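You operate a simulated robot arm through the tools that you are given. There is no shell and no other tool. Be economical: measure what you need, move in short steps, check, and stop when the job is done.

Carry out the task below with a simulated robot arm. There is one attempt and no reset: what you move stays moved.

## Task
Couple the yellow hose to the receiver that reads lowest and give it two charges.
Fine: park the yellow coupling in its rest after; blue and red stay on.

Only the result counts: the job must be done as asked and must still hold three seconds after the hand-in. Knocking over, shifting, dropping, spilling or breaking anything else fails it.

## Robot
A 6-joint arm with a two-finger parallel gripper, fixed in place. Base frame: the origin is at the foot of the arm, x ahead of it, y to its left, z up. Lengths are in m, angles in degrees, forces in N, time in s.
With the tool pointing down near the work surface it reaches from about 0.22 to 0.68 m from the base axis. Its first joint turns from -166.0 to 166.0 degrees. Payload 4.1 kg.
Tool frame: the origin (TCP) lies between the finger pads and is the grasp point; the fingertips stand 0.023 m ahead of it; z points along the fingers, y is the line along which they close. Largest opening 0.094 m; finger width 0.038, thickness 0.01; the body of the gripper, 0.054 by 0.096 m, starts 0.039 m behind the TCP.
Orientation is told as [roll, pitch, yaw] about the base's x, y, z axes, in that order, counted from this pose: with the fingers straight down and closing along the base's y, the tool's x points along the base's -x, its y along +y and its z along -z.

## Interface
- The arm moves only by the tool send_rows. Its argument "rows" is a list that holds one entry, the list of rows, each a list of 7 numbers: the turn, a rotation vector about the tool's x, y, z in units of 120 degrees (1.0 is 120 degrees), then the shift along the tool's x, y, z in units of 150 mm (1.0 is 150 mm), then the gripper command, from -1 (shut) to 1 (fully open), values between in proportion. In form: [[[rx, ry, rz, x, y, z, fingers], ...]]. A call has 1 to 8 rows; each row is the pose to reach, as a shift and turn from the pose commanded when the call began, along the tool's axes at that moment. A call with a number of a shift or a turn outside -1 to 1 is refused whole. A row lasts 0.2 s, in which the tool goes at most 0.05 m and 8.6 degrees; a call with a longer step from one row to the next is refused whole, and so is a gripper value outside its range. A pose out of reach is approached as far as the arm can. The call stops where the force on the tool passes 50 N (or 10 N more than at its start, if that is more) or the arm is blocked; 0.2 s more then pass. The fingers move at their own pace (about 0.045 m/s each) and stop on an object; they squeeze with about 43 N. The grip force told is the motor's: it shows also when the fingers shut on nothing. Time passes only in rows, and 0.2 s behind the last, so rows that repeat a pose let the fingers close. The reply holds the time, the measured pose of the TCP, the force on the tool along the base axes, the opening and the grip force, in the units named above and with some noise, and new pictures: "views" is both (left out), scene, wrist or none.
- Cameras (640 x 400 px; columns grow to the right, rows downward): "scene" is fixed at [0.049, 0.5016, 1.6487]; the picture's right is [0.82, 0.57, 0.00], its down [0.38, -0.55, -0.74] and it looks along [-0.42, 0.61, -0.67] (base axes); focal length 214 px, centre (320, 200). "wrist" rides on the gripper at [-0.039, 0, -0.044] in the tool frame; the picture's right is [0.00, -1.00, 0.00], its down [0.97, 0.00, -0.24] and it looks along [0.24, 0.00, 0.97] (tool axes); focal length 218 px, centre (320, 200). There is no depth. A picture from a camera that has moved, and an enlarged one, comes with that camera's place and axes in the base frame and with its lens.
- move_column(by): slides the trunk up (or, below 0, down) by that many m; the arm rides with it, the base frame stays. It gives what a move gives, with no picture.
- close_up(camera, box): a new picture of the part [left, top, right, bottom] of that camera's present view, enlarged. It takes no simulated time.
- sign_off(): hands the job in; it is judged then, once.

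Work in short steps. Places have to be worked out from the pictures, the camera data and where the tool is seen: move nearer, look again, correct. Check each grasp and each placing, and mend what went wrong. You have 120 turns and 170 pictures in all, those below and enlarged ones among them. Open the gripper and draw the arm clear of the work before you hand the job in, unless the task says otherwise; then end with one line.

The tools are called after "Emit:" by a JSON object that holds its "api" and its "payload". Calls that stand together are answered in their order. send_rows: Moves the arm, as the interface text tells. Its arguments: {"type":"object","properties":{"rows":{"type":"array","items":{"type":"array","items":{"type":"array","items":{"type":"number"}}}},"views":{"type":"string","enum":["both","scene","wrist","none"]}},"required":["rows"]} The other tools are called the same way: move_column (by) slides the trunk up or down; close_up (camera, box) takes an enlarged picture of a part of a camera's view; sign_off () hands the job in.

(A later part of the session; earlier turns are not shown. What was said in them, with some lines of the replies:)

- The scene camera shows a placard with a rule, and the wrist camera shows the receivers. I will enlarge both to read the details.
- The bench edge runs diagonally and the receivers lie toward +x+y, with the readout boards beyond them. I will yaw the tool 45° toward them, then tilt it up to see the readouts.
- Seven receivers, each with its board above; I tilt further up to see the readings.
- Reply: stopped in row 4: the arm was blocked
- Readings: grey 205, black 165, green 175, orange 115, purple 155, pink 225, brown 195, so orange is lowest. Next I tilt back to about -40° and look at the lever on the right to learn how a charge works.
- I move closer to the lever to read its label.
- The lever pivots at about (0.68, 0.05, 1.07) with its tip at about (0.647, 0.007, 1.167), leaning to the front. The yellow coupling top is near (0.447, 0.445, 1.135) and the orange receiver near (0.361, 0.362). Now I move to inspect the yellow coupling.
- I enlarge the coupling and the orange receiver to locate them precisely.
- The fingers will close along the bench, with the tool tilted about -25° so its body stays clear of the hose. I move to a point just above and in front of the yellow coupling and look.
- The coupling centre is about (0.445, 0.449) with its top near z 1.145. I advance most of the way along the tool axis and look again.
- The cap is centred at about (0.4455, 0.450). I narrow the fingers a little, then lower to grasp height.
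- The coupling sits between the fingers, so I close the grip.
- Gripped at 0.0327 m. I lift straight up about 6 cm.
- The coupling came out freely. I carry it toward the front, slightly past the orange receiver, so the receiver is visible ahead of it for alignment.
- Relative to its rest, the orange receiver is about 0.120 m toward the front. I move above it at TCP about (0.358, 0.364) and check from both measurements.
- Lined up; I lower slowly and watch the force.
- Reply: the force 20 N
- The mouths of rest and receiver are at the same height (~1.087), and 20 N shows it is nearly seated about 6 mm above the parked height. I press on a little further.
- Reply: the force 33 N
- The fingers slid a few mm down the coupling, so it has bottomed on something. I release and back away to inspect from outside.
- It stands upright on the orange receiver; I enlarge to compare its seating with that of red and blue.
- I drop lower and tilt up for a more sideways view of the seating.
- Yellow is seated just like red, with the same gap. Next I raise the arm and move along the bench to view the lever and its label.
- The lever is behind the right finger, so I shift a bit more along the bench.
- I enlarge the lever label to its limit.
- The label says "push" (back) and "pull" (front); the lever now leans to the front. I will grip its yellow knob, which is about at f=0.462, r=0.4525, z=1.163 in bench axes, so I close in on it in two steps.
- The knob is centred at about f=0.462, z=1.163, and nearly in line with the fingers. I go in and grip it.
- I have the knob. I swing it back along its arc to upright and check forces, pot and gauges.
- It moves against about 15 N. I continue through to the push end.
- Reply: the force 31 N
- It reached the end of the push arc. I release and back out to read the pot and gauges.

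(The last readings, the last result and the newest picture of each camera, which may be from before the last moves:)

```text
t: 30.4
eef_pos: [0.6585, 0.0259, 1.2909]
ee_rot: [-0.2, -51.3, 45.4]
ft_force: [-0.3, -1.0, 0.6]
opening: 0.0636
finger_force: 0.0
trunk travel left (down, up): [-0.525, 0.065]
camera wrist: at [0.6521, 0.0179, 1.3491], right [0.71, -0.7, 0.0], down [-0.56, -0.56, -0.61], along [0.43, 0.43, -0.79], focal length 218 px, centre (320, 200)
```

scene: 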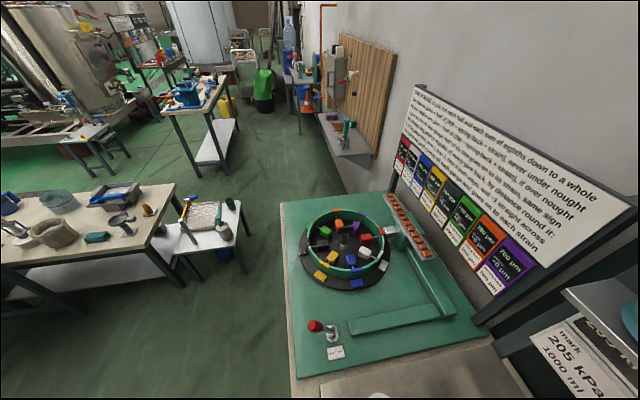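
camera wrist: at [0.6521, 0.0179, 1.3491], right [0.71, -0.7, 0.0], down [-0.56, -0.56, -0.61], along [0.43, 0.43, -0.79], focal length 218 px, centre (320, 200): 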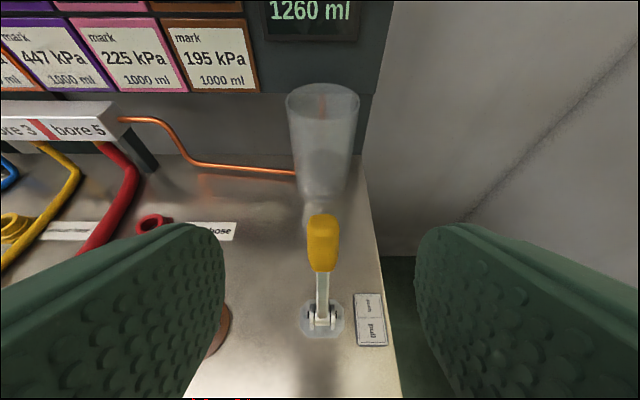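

The pot now holds 1260 ml and the lever stays back. I step back and up to read everything and see whether the pot figure is steady.

Emit:
{"api": "send_rows", "payload": {"rows": [[[0, 0, 0, -0.1, 0.3, -0.25, 0.35], [0, 0, 0, -0.2, 0.6, -0.5, 0.35], [0, 0, 0, -0.25, 0.8, -0.75, 0.35], [0, 0, 0, -0.3, 1, -1, 0.35]]], "views": "wrist"}}

Emit:
{"api": "close_up", "payload": {"camera": "wrist", "box": [0, 0, 480, 160]}}

```text
refused: row 1 steps farther than a row can; nothing moved
```

```text
1.33 times, centred on (240, 80) of wrist
camera zoom: at [0.6521, 0.0179, 1.3491], right [0.71, -0.7, 0.0], down [-0.56, -0.56, -0.61], along [0.43, 0.43, -0.79], focal length 291 px, centre (427, 360)
```

zoom: 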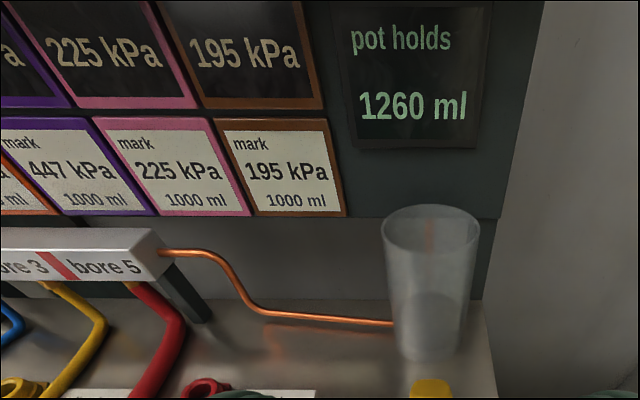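

The step was too long; I repeat it in smaller rows.

Emit:
{"api": "send_rows", "payload": {"rows": [[[0, 0, 0, -0.05, 0.18, -0.18, 0.35], [0, 0, 0, -0.1, 0.36, -0.36, 0.35], [0, 0, 0, -0.15, 0.54, -0.54, 0.35], [0, 0, 0, -0.2, 0.72, -0.72, 0.35], [0, 0, 0, -0.25, 0.9, -0.9, 0.35]]], "views": "wrist"}}

Emit:
{"api": "close_up", "payload": {"camera": "wrist", "box": [0, 0, 480, 160]}}

```text
t: 31.6
eef_pos: [0.5065, 0.0619, 1.4036]
ee_rot: [-0.4, -51.3, 45.4]
ft_force: [1.0, -0.2, 0.4]
opening: 0.0635
finger_force: 0.2
trunk travel left (down, up): [-0.525, 0.065]
camera wrist: at [0.5001, 0.0543, 1.4618], right [0.71, -0.7, 0.0], down [-0.56, -0.56, -0.61], along [0.43, 0.43, -0.79], focal length 218 px, centre (320, 200)
```

wrist: 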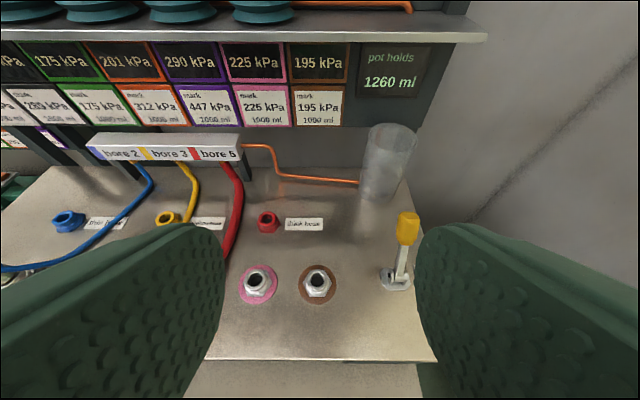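

```text
1.33 times, centred on (240, 80) of wrist
camera zoom: at [0.5001, 0.0543, 1.4618], right [0.71, -0.7, 0.0], down [-0.56, -0.56, -0.61], along [0.43, 0.43, -0.79], focal length 291 px, centre (427, 360)
```

zoom: 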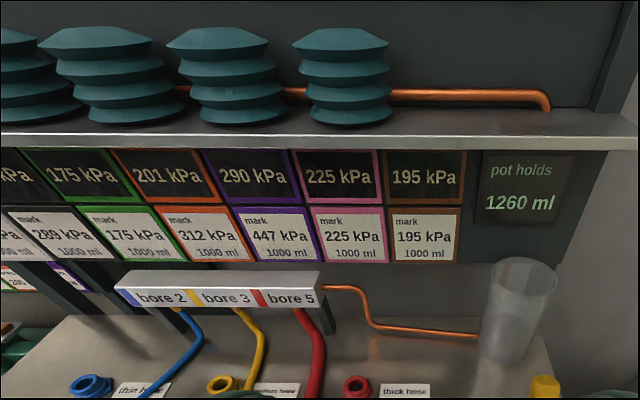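

The push delivered: orange 115→201, purple 155→290, with 1260 ml in the pot. I shift left to read the black gauge too.

Emit:
{"api": "send_rows", "payload": {"rows": [[[0, 0, 0, 0, 0.3, 0, 0.35], [0, 0, 0, 0, 0.6, 0, 0.35], [0, 0, 0, 0, 0.9, 0, 0.35]]], "views": "none"}}

Emit:
{"api": "close_up", "payload": {"camera": "wrist", "box": [0, 0, 480, 160]}}

```text
t: 32.4
eef_pos: [0.4098, 0.157, 1.4043]
ee_rot: [-0.4, -51.4, 45.5]
ft_force: [-0.5, 0.3, 0.9]
opening: 0.0638
finger_force: 0.0
trunk travel left (down, up): [-0.525, 0.065]
```

```text
1.33 times, centred on (240, 80) of wrist
camera zoom: at [0.404, 0.1491, 1.4623], right [0.71, -0.7, 0.0], down [-0.56, -0.56, -0.61], along [0.43, 0.43, -0.79], focal length 291 px, centre (427, 360)
```

zoom: 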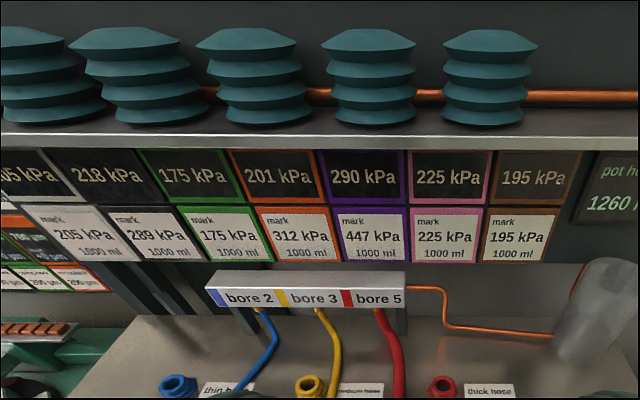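

Black went 165→218, so each push is one charge into all three and the marks look like two-charge totals. Now I go back to the lever to pull it forward (the return stroke).

Emit:
{"api": "send_rows", "payload": {"rows": [[[0, 0, 0, 0, -0.3, 0, 0.35], [0, 0, 0, 0, -0.6, 0, 0.35], [0, 0, 0, 0, -0.9, 0, 0.35]]], "views": "none"}}

Emit:
{"api": "send_rows", "payload": {"rows": [[[0, 0, 0, 0.05, -0.18, 0.18, 0.35], [0, 0, 0, 0.1, -0.36, 0.36, 0.35], [0, 0, 0, 0.15, -0.54, 0.54, 0.35], [0, 0, 0, 0.2, -0.72, 0.72, 0.35], [0, 0, 0, 0.25, -0.9, 0.9, 0.35], [0, 0, 0, 0.4, -0.9, 0.95, 0.35], [0, 0, 0, 0.52, -0.9, 1.0, 0.35]]], "views": "wrist"}}

```text
t: 33.2
eef_pos: [0.506, 0.0601, 1.4032]
ee_rot: [-0.3, -51.4, 45.5]
ft_force: [0.1, 0.1, 0.0]
opening: 0.0633
finger_force: 0.0
trunk travel left (down, up): [-0.525, 0.065]
```

```text
t: 34.8
eef_pos: [0.6511, 0.0157, 1.2491]
ee_rot: [-0.3, -51.4, 45.5]
ft_force: [-0.6, 0.3, -1.0]
opening: 0.0637
finger_force: 0.1
trunk travel left (down, up): [-0.525, 0.065]
camera wrist: at [0.6448, 0.0076, 1.3074], right [0.71, -0.7, 0.0], down [-0.56, -0.56, -0.61], along [0.43, 0.43, -0.79], focal length 218 px, centre (320, 200)
```

wrist: 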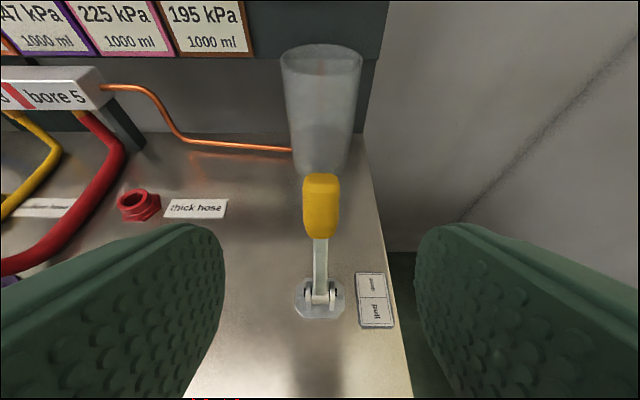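

The knob is at about f=0.572, z=1.153. I move in along the fingers and grip it.

Emit:
{"api": "send_rows", "payload": {"rows": [[[0, 0, 0, 0.03, 0, 0.3, 0.35], [0, 0, 0, 0.06, 0, 0.6, 0.35], [0, 0, 0, 0.07, 0, 0.75, 0.35], [0, 0, 0, 0.075, 0, 0.9, 0.35], [0, 0, 0, 0.075, 0, 0.9, -1], [0, 0, 0, 0.075, 0, 0.9, -1], [0, 0, 0, 0.075, 0, 0.9, -1], [0, 0, 0, 0.075, 0, 0.9, -1]]], "views": "wrist"}}

```text
t: 36.6
eef_pos: [0.7203, 0.0845, 1.1575]
ee_rot: [-0.4, -51.4, 45.4]
ft_force: [8.3, -1.5, 2.1]
opening: 0.0283
finger_force: 45.6
trunk travel left (down, up): [-0.525, 0.065]
camera wrist: at [0.7146, 0.076, 1.2144], right [0.71, -0.71, 0.0], down [-0.56, -0.56, -0.61], along [0.43, 0.43, -0.79], focal length 218 px, centre (320, 200)
```

wrist: 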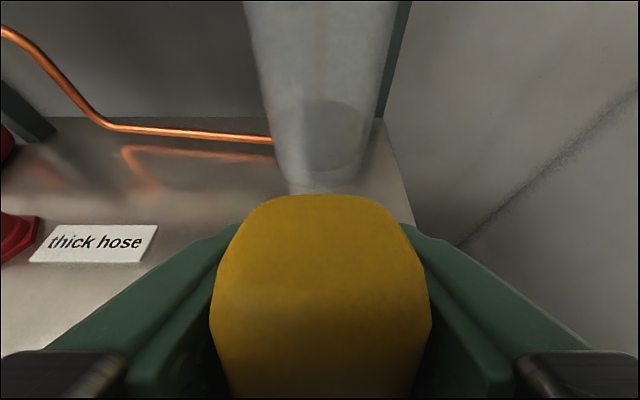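

Gripped. Now I pull the lever forward along its arc to the pull end.

Emit:
{"api": "send_rows", "payload": {"rows": [[[0, 0, 0, 0.022, 0, -0.116, -1], [0, 0, 0, 0.067, 0, -0.226, -1], [0, 0, 0, 0.132, 0, -0.325, -1], [0, 0, 0, 0.214, 0, -0.41, -1], [0, 0, 0, 0.311, 0, -0.478, -1], [0, 0, 0, 0.429, 0, -0.528, -1], [0, 0, 0, 0.46, 0, -0.537, -1]]], "views": "wrist"}}

```text
t: 38.2
eef_pos: [0.6488, 0.0112, 1.1517]
ee_rot: [-0.2, -51.3, 45.5]
ft_force: [16.9, 8.7, -1.1]
opening: 0.0284
finger_force: 45.0
trunk travel left (down, up): [-0.525, 0.065]
camera wrist: at [0.6419, 0.0033, 1.2095], right [0.71, -0.7, 0.0], down [-0.56, -0.56, -0.61], along [0.43, 0.43, -0.79], focal length 218 px, centre (320, 200)
```

wrist: 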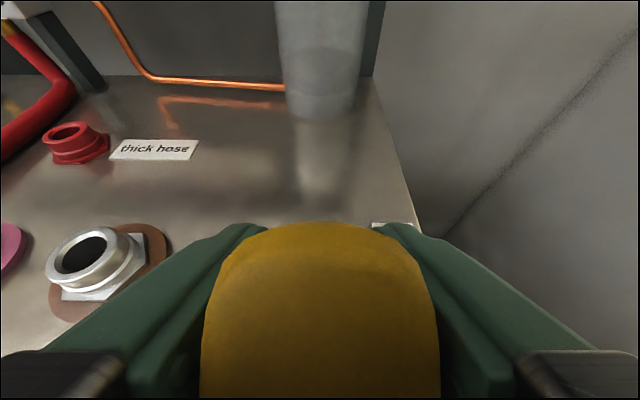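

The lever is at the pull end. I release and step back to read the pot and gauges before the second push.

Emit:
{"api": "send_rows", "payload": {"rows": [[[0, 0, 0, 0, 0, 0, 0.35], [0, 0, 0, 0, 0, 0, 0.35], [0, 0, 0, 0, 0, -0.25, 0.35], [0, 0, 0, -0.15, 0.1, -0.5, 0.35], [0, 0, 0, -0.3, 0.25, -0.7, 0.35], [0, 0, 0, -0.5, 0.4, -0.85, 0.35], [0, 0, 0, -0.7, 0.55, -1, 0.35]]], "views": "wrist"}}

Emit:
{"api": "close_up", "payload": {"camera": "wrist", "box": [0, 0, 480, 160]}}

```text
t: 39.8
eef_pos: [0.5484, 0.0318, 1.3285]
ee_rot: [-0.3, -51.4, 45.5]
ft_force: [0.1, -0.1, -0.3]
opening: 0.0635
finger_force: 0.0
trunk travel left (down, up): [-0.525, 0.065]
camera wrist: at [0.5435, 0.0247, 1.3879], right [0.71, -0.71, 0.0], down [-0.56, -0.56, -0.61], along [0.43, 0.43, -0.79], focal length 218 px, centre (320, 200)
```

wrist: 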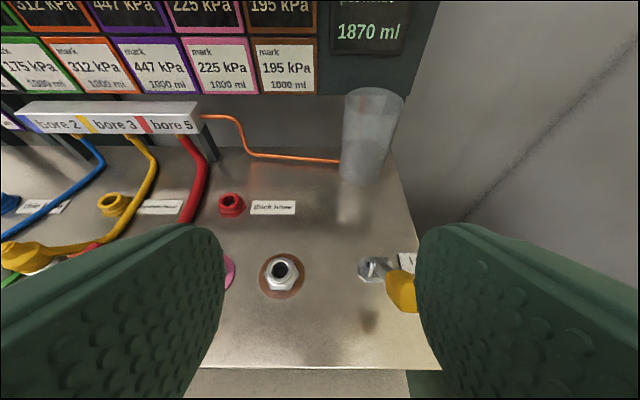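

```text
1.33 times, centred on (240, 80) of wrist
camera zoom: at [0.5435, 0.0247, 1.3879], right [0.71, -0.71, 0.0], down [-0.56, -0.56, -0.61], along [0.43, 0.43, -0.79], focal length 291 px, centre (427, 360)
```

zoom: 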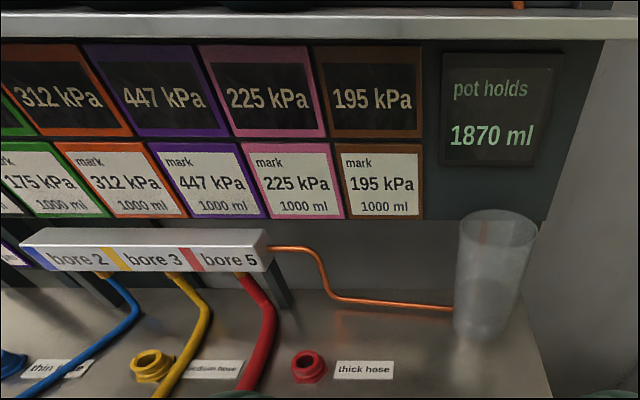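

The gauges now show orange 312 and purple 447, both on their marks, so the pull was itself the second charge and both are given. Now I return to the yellow coupling to uncouple and park it, leaving the lever alone.

Emit:
{"api": "send_rows", "payload": {"rows": [[[0, 0, 0, 0, 0.25, 0, 0.35], [0, 0, 0, 0, 0.5, 0, 0.35], [0, 0, 0, 0, 0.75, 0, 0.35], [0, 0, 0, 0, 1, 0, 0.35]]], "views": "none"}}

Emit:
{"api": "send_rows", "payload": {"rows": [[[0, 0, 0, 0, 0.25, 0, 0.35], [0, 0, 0, 0, 0.5, 0, 0.35], [0, 0, 0, 0, 0.75, 0, 0.35], [0, 0, 0, 0, 1, 0, 0.35]]], "views": "none"}}

Emit:
{"api": "send_rows", "payload": {"rows": [[[0, 0.055, 0, 0, 0.12, 0, 0.35], [0, 0.11, 0, 0, 0.24, 0, 0.35], [0, 0.165, 0, 0, 0.36, 0, 0.35], [0, 0.22, 0, 0, 0.47, 0, 0.35]]], "views": "wrist"}}

```text
t: 40.8
eef_pos: [0.4426, 0.1397, 1.33]
ee_rot: [-0.4, -51.4, 45.5]
ft_force: [-0.3, 0.3, -0.7]
opening: 0.0637
finger_force: 0.0
trunk travel left (down, up): [-0.525, 0.065]
```

```text
t: 41.8
eef_pos: [0.3361, 0.244, 1.3284]
ee_rot: [-0.4, -51.4, 45.5]
ft_force: [0.6, 0.1, 0.8]
opening: 0.0637
finger_force: 0.0
trunk travel left (down, up): [-0.525, 0.065]
```

```text
t: 42.8
eef_pos: [0.2876, 0.2936, 1.3268]
ee_rot: [-0.3, -24.9, 45.1]
ft_force: [-0.3, 0.0, 0.1]
opening: 0.0635
finger_force: 0.0
trunk travel left (down, up): [-0.525, 0.065]
camera wrist: at [0.3001, 0.3045, 1.3836], right [0.71, -0.71, 0.0], down [-0.69, -0.7, -0.19], along [0.14, 0.13, -0.98], focal length 218 px, centre (320, 200)
```

wrist: 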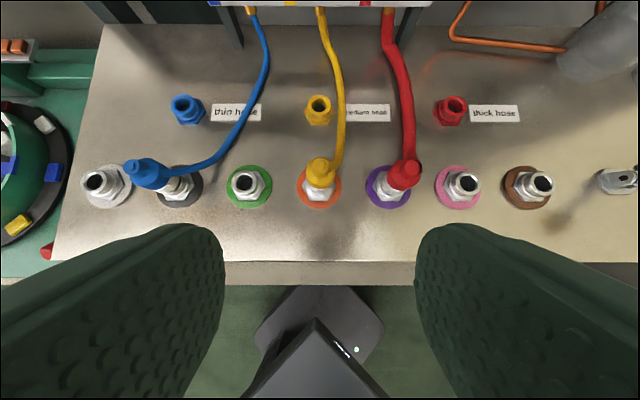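

I go down along the tool axis towards the coupling in two stages.

Emit:
{"api": "send_rows", "payload": {"rows": [[[0, 0, 0, 0, 0, 0.3, 0.35], [0, 0, 0, -0.01, 0, 0.6, 0.35], [0, 0, 0, -0.02, 0, 0.85, 0.35], [0, 0, 0, -0.02, 0, 1, 0.35]]], "views": "wrist"}}

```text
t: 43.8
eef_pos: [0.3364, 0.3397, 1.1913]
ee_rot: [-0.2, -25.0, 45.3]
ft_force: [-0.4, -0.2, 0.0]
opening: 0.0633
finger_force: 0.0
trunk travel left (down, up): [-0.525, 0.065]
camera wrist: at [0.3483, 0.3504, 1.2473], right [0.71, -0.71, 0.0], down [-0.69, -0.7, -0.19], along [0.14, 0.13, -0.98], focal length 218 px, centre (320, 200)
```

wrist: 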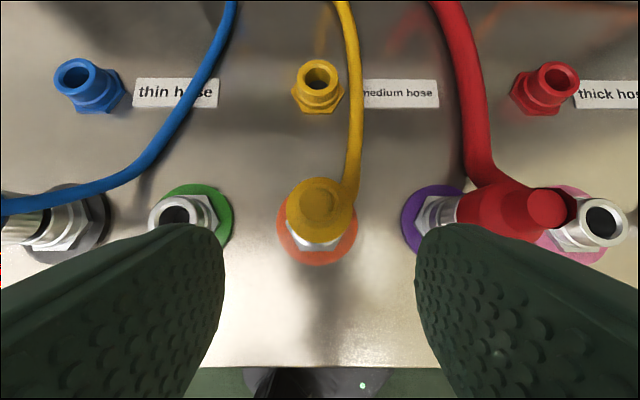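

Well lined up. I descend the rest and grip.

Emit:
{"api": "send_rows", "payload": {"rows": [[[0, 0, 0, 0, 0.01, 0.17, 0.35], [0, 0, 0, 0, 0.01, 0.34, 0.35], [0, 0, 0, 0, 0.01, 0.5, 0.35], [0, 0, 0, 0, 0.01, 0.5, -1], [0, 0, 0, 0, 0.01, 0.5, -1], [0, 0, 0, 0, 0.01, 0.5, -1], [0, 0, 0, 0, 0.01, 0.5, -1]]], "views": "wrist"}}

```text
t: 45.4
eef_pos: [0.356, 0.3608, 1.1231]
ee_rot: [-0.3, -24.9, 45.3]
ft_force: [6.7, -7.5, -0.1]
opening: 0.033
finger_force: 42.9
trunk travel left (down, up): [-0.525, 0.065]
camera wrist: at [0.3697, 0.3723, 1.1801], right [0.71, -0.71, 0.0], down [-0.69, -0.7, -0.19], along [0.14, 0.13, -0.98], focal length 218 px, centre (320, 200)
```

wrist: 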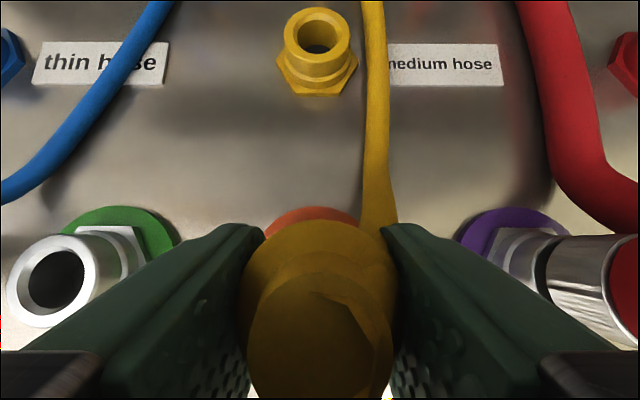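

Gripped. I lift straight up to uncouple.

Emit:
{"api": "send_rows", "payload": {"rows": [[[0, 0, 0, -0.03, -0.01, -0.06, -1], [0, 0, 0, -0.06, -0.01, -0.121, -1], [0, 0, 0, -0.09, -0.01, -0.181, -1], [0, 0, 0, -0.12, -0.01, -0.242, -1], [0, 0, 0, -0.15, -0.01, -0.32, -1], [0, 0, 0, -0.18, -0.01, -0.39, -1]]], "views": "wrist"}}

```text
t: 46.8
eef_pos: [0.357, 0.3609, 1.1888]
ee_rot: [-0.3, -25.0, 45.4]
ft_force: [0.6, 0.0, -0.8]
opening: 0.0328
finger_force: 43.3
trunk travel left (down, up): [-0.525, 0.065]
camera wrist: at [0.3697, 0.3719, 1.2445], right [0.71, -0.7, 0.0], down [-0.69, -0.7, -0.19], along [0.14, 0.13, -0.98], focal length 218 px, centre (320, 200)
```

wrist: 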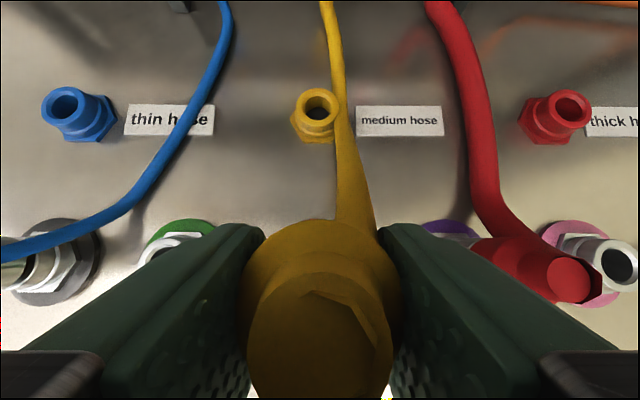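

Freed. I carry it back over its rest at TCP about (0.443, 0.450).

Emit:
{"api": "send_rows", "payload": {"rows": [[[0, 0, 0, -0.187, 0, 0.087, -1], [0, 0, 0, -0.374, 0.005, 0.175, -1], [0, 0, 0, -0.561, 0.01, 0.262, -1], [0, 0, 0, -0.749, 0.015, 0.35, -1], [0, 0, 0, -0.749, 0.015, 0.35, -1]]], "views": "wrist"}}

```text
t: 48.0
eef_pos: [0.4426, 0.4495, 1.1905]
ee_rot: [-0.2, -25.0, 45.3]
ft_force: [0.4, -0.2, -2.1]
opening: 0.0331
finger_force: 43.2
trunk travel left (down, up): [-0.525, 0.065]
camera wrist: at [0.4547, 0.4605, 1.2462], right [0.71, -0.7, 0.0], down [-0.69, -0.7, -0.19], along [0.14, 0.13, -0.98], focal length 218 px, centre (320, 200)
```

wrist: 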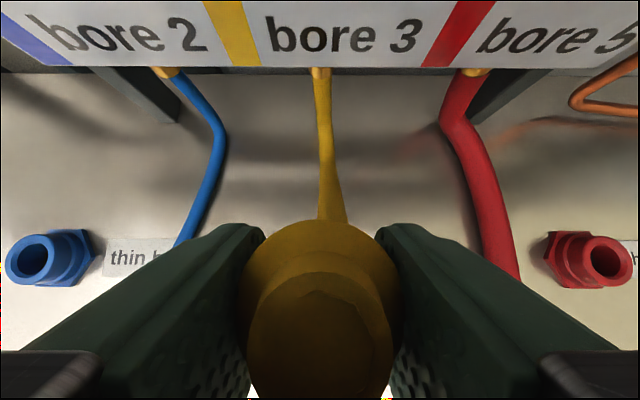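

In position above the rest (l and f match the original grasp). I lower it slowly into the rest.

Emit:
{"api": "send_rows", "payload": {"rows": [[[0, 0, 0, 0.042, 0, 0.09, -1], [0, 0, 0, 0.084, 0, 0.18, -1], [0, 0, 0, 0.115, 0, 0.245, -1], [0, 0, 0, 0.14, 0, 0.3, -1], [0, 0, 0, 0.165, 0, 0.352, -1], [0, 0, 0, 0.187, 0, 0.4, -1], [0, 0, 0, 0.209, 0, 0.447, -1]]], "views": "wrist"}}

```text
t: 49.6
eef_pos: [0.4425, 0.4511, 1.1165]
ee_rot: [-0.1, -25.3, 45.3]
ft_force: [0.6, -0.3, 8.3]
opening: 0.0327
finger_force: 43.5
trunk travel left (down, up): [-0.525, 0.065]
camera wrist: at [0.4549, 0.4614, 1.1735], right [0.71, -0.7, 0.0], down [-0.69, -0.7, -0.2], along [0.14, 0.14, -0.98], focal length 218 px, centre (320, 200)
```

wrist: 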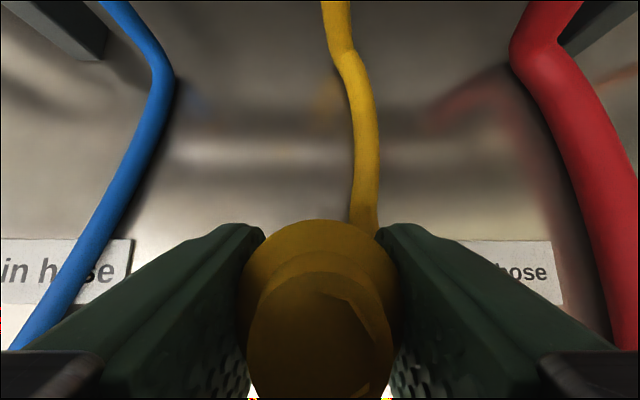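

Light contact at the parked height. I press 3 mm more to be sure, release, and back out to inspect.

Emit:
{"api": "send_rows", "payload": {"rows": [[[0, 0, 0, 0.009, 0, 0.018, -1], [0, 0, 0, 0.009, 0, 0.018, -1], [0, 0, 0, 0, 0, 0, -0.2], [0, 0, 0, 0, 0, 0, 0.35], [0, 0, 0, 0, 0, 0, 0.35], [0, 0, 0, 0, 0, -0.2, 0.35], [0, 0, 0, 0, 0, -0.5, 0.35], [0, 0, 0, 0, 0, -0.75, 0.35]]], "views": "wrist"}}

Emit:
{"api": "send_rows", "payload": {"rows": [[[0, -0.05, 0, 0.15, 0, -0.15, 0.35], [0, -0.1, 0, 0.3, 0, -0.25, 0.35], [0, -0.15, 0, 0.5, 0, -0.3, 0.35], [0, -0.2, 0, 0.7, 0, -0.3, 0.35], [0, -0.22, 0, 0.9, 0, -0.3, 0.35]]], "views": "wrist"}}

Emit:
{"api": "close_up", "payload": {"camera": "wrist", "box": [220, 60, 460, 210]}}

```text
t: 51.4
eef_pos: [0.4088, 0.4174, 1.2155]
ee_rot: [-0.3, -24.9, 45.3]
ft_force: [-0.9, -0.5, 0.3]
opening: 0.0633
finger_force: 0.0
trunk travel left (down, up): [-0.525, 0.065]
camera wrist: at [0.4201, 0.4295, 1.2719], right [0.71, -0.7, 0.0], down [-0.69, -0.7, -0.19], along [0.14, 0.13, -0.98], focal length 218 px, centre (320, 200)
```

wrist: 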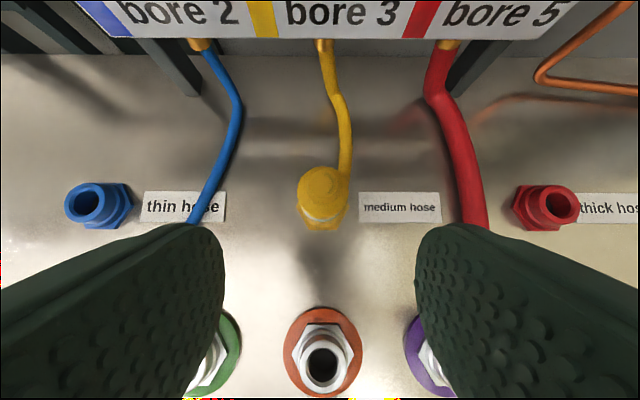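

```text
t: 52.6
eef_pos: [0.3082, 0.3181, 1.2019]
ee_rot: [-0.3, -51.5, 45.4]
ft_force: [-0.6, -0.3, 0.7]
opening: 0.0635
finger_force: 0.1
trunk travel left (down, up): [-0.525, 0.065]
camera wrist: at [0.3021, 0.3094, 1.2591], right [0.71, -0.7, 0.0], down [-0.56, -0.56, -0.61], along [0.43, 0.43, -0.79], focal length 218 px, centre (320, 200)
```

wrist: 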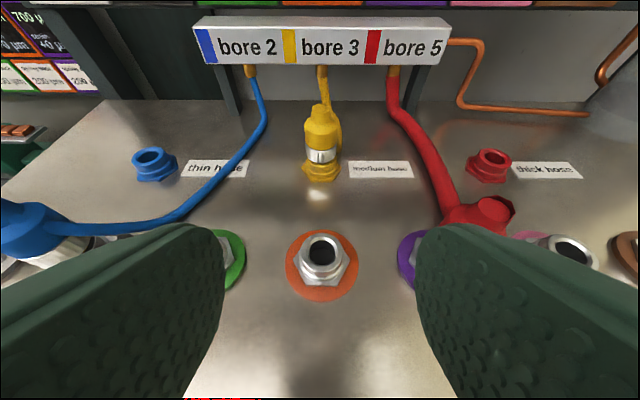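

```text
2.67 times, centred on (340, 135) of wrist
camera zoom: at [0.3021, 0.3094, 1.2591], right [0.71, -0.7, 0.0], down [-0.56, -0.56, -0.61], along [0.43, 0.43, -0.79], focal length 582 px, centre (267, 373)
```

zoom: 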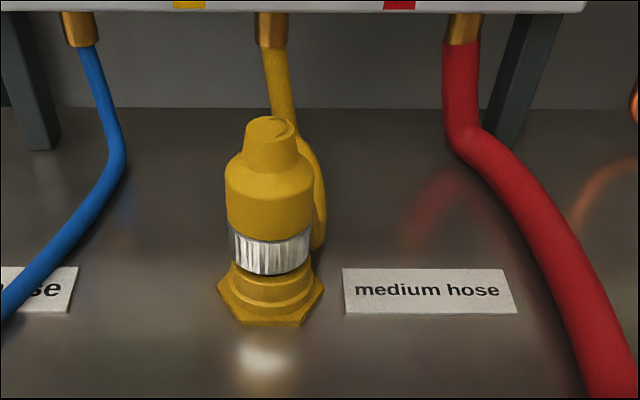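

Yellow is seated in its rest, with blue and red still on. I withdraw clear, open the gripper, and do a last gauge check.

Emit:
{"api": "send_rows", "payload": {"rows": [[[0, 0, 0, -0.1, 0, -0.25, 1], [0, 0, 0, -0.25, 0, -0.45, 1], [0, 0, 0, -0.4, 0, -0.65, 1], [0, 0, 0, -0.55, 0, -0.85, 1], [0, 0, 0, -0.7, 0, -1, 1]]], "views": "wrist"}}

Emit:
{"api": "close_up", "payload": {"camera": "wrist", "box": [40, 0, 600, 240]}}

```text
t: 53.8
eef_pos: [0.2725, 0.2807, 1.3761]
ee_rot: [-0.5, -51.4, 45.5]
ft_force: [-0.9, 1.0, -0.1]
opening: 0.094
finger_force: 0.1
trunk travel left (down, up): [-0.525, 0.065]
camera wrist: at [0.2666, 0.273, 1.4337], right [0.71, -0.7, 0.0], down [-0.56, -0.56, -0.61], along [0.43, 0.43, -0.79], focal length 218 px, centre (320, 200)
```

wrist: 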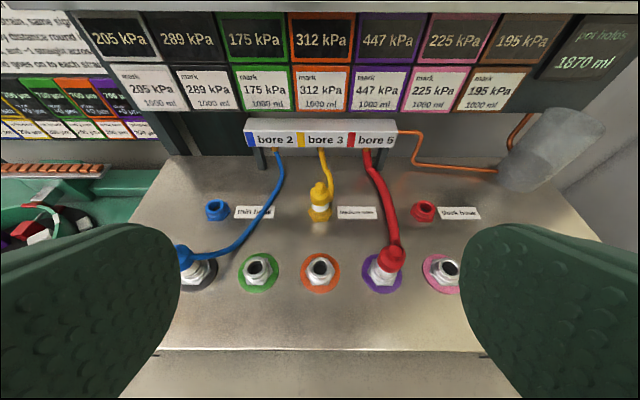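

```text
1.14 times, centred on (320, 120) of wrist
camera zoom: at [0.2666, 0.273, 1.4337], right [0.71, -0.7, 0.0], down [-0.56, -0.56, -0.61], along [0.43, 0.43, -0.79], focal length 249 px, centre (320, 291)
```

zoom: 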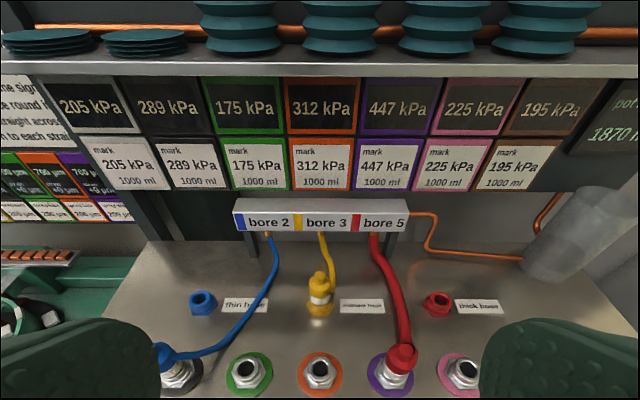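

All seven gauges equal their marks, yellow is parked, blue and red remain coupled, and the arm is clear. I hand the job in.

Emit:
{"api": "sign_off", "payload": {}}

```text
The job is handed in.
```

The yellow hose was coupled to the orange receiver, which read lowest at 115 kPa, and given two charges. It now reads 312 kPa, the value on its mark. The yellow coupling is back in its rest, blue and red are still on, and all seven gauges match their marks.
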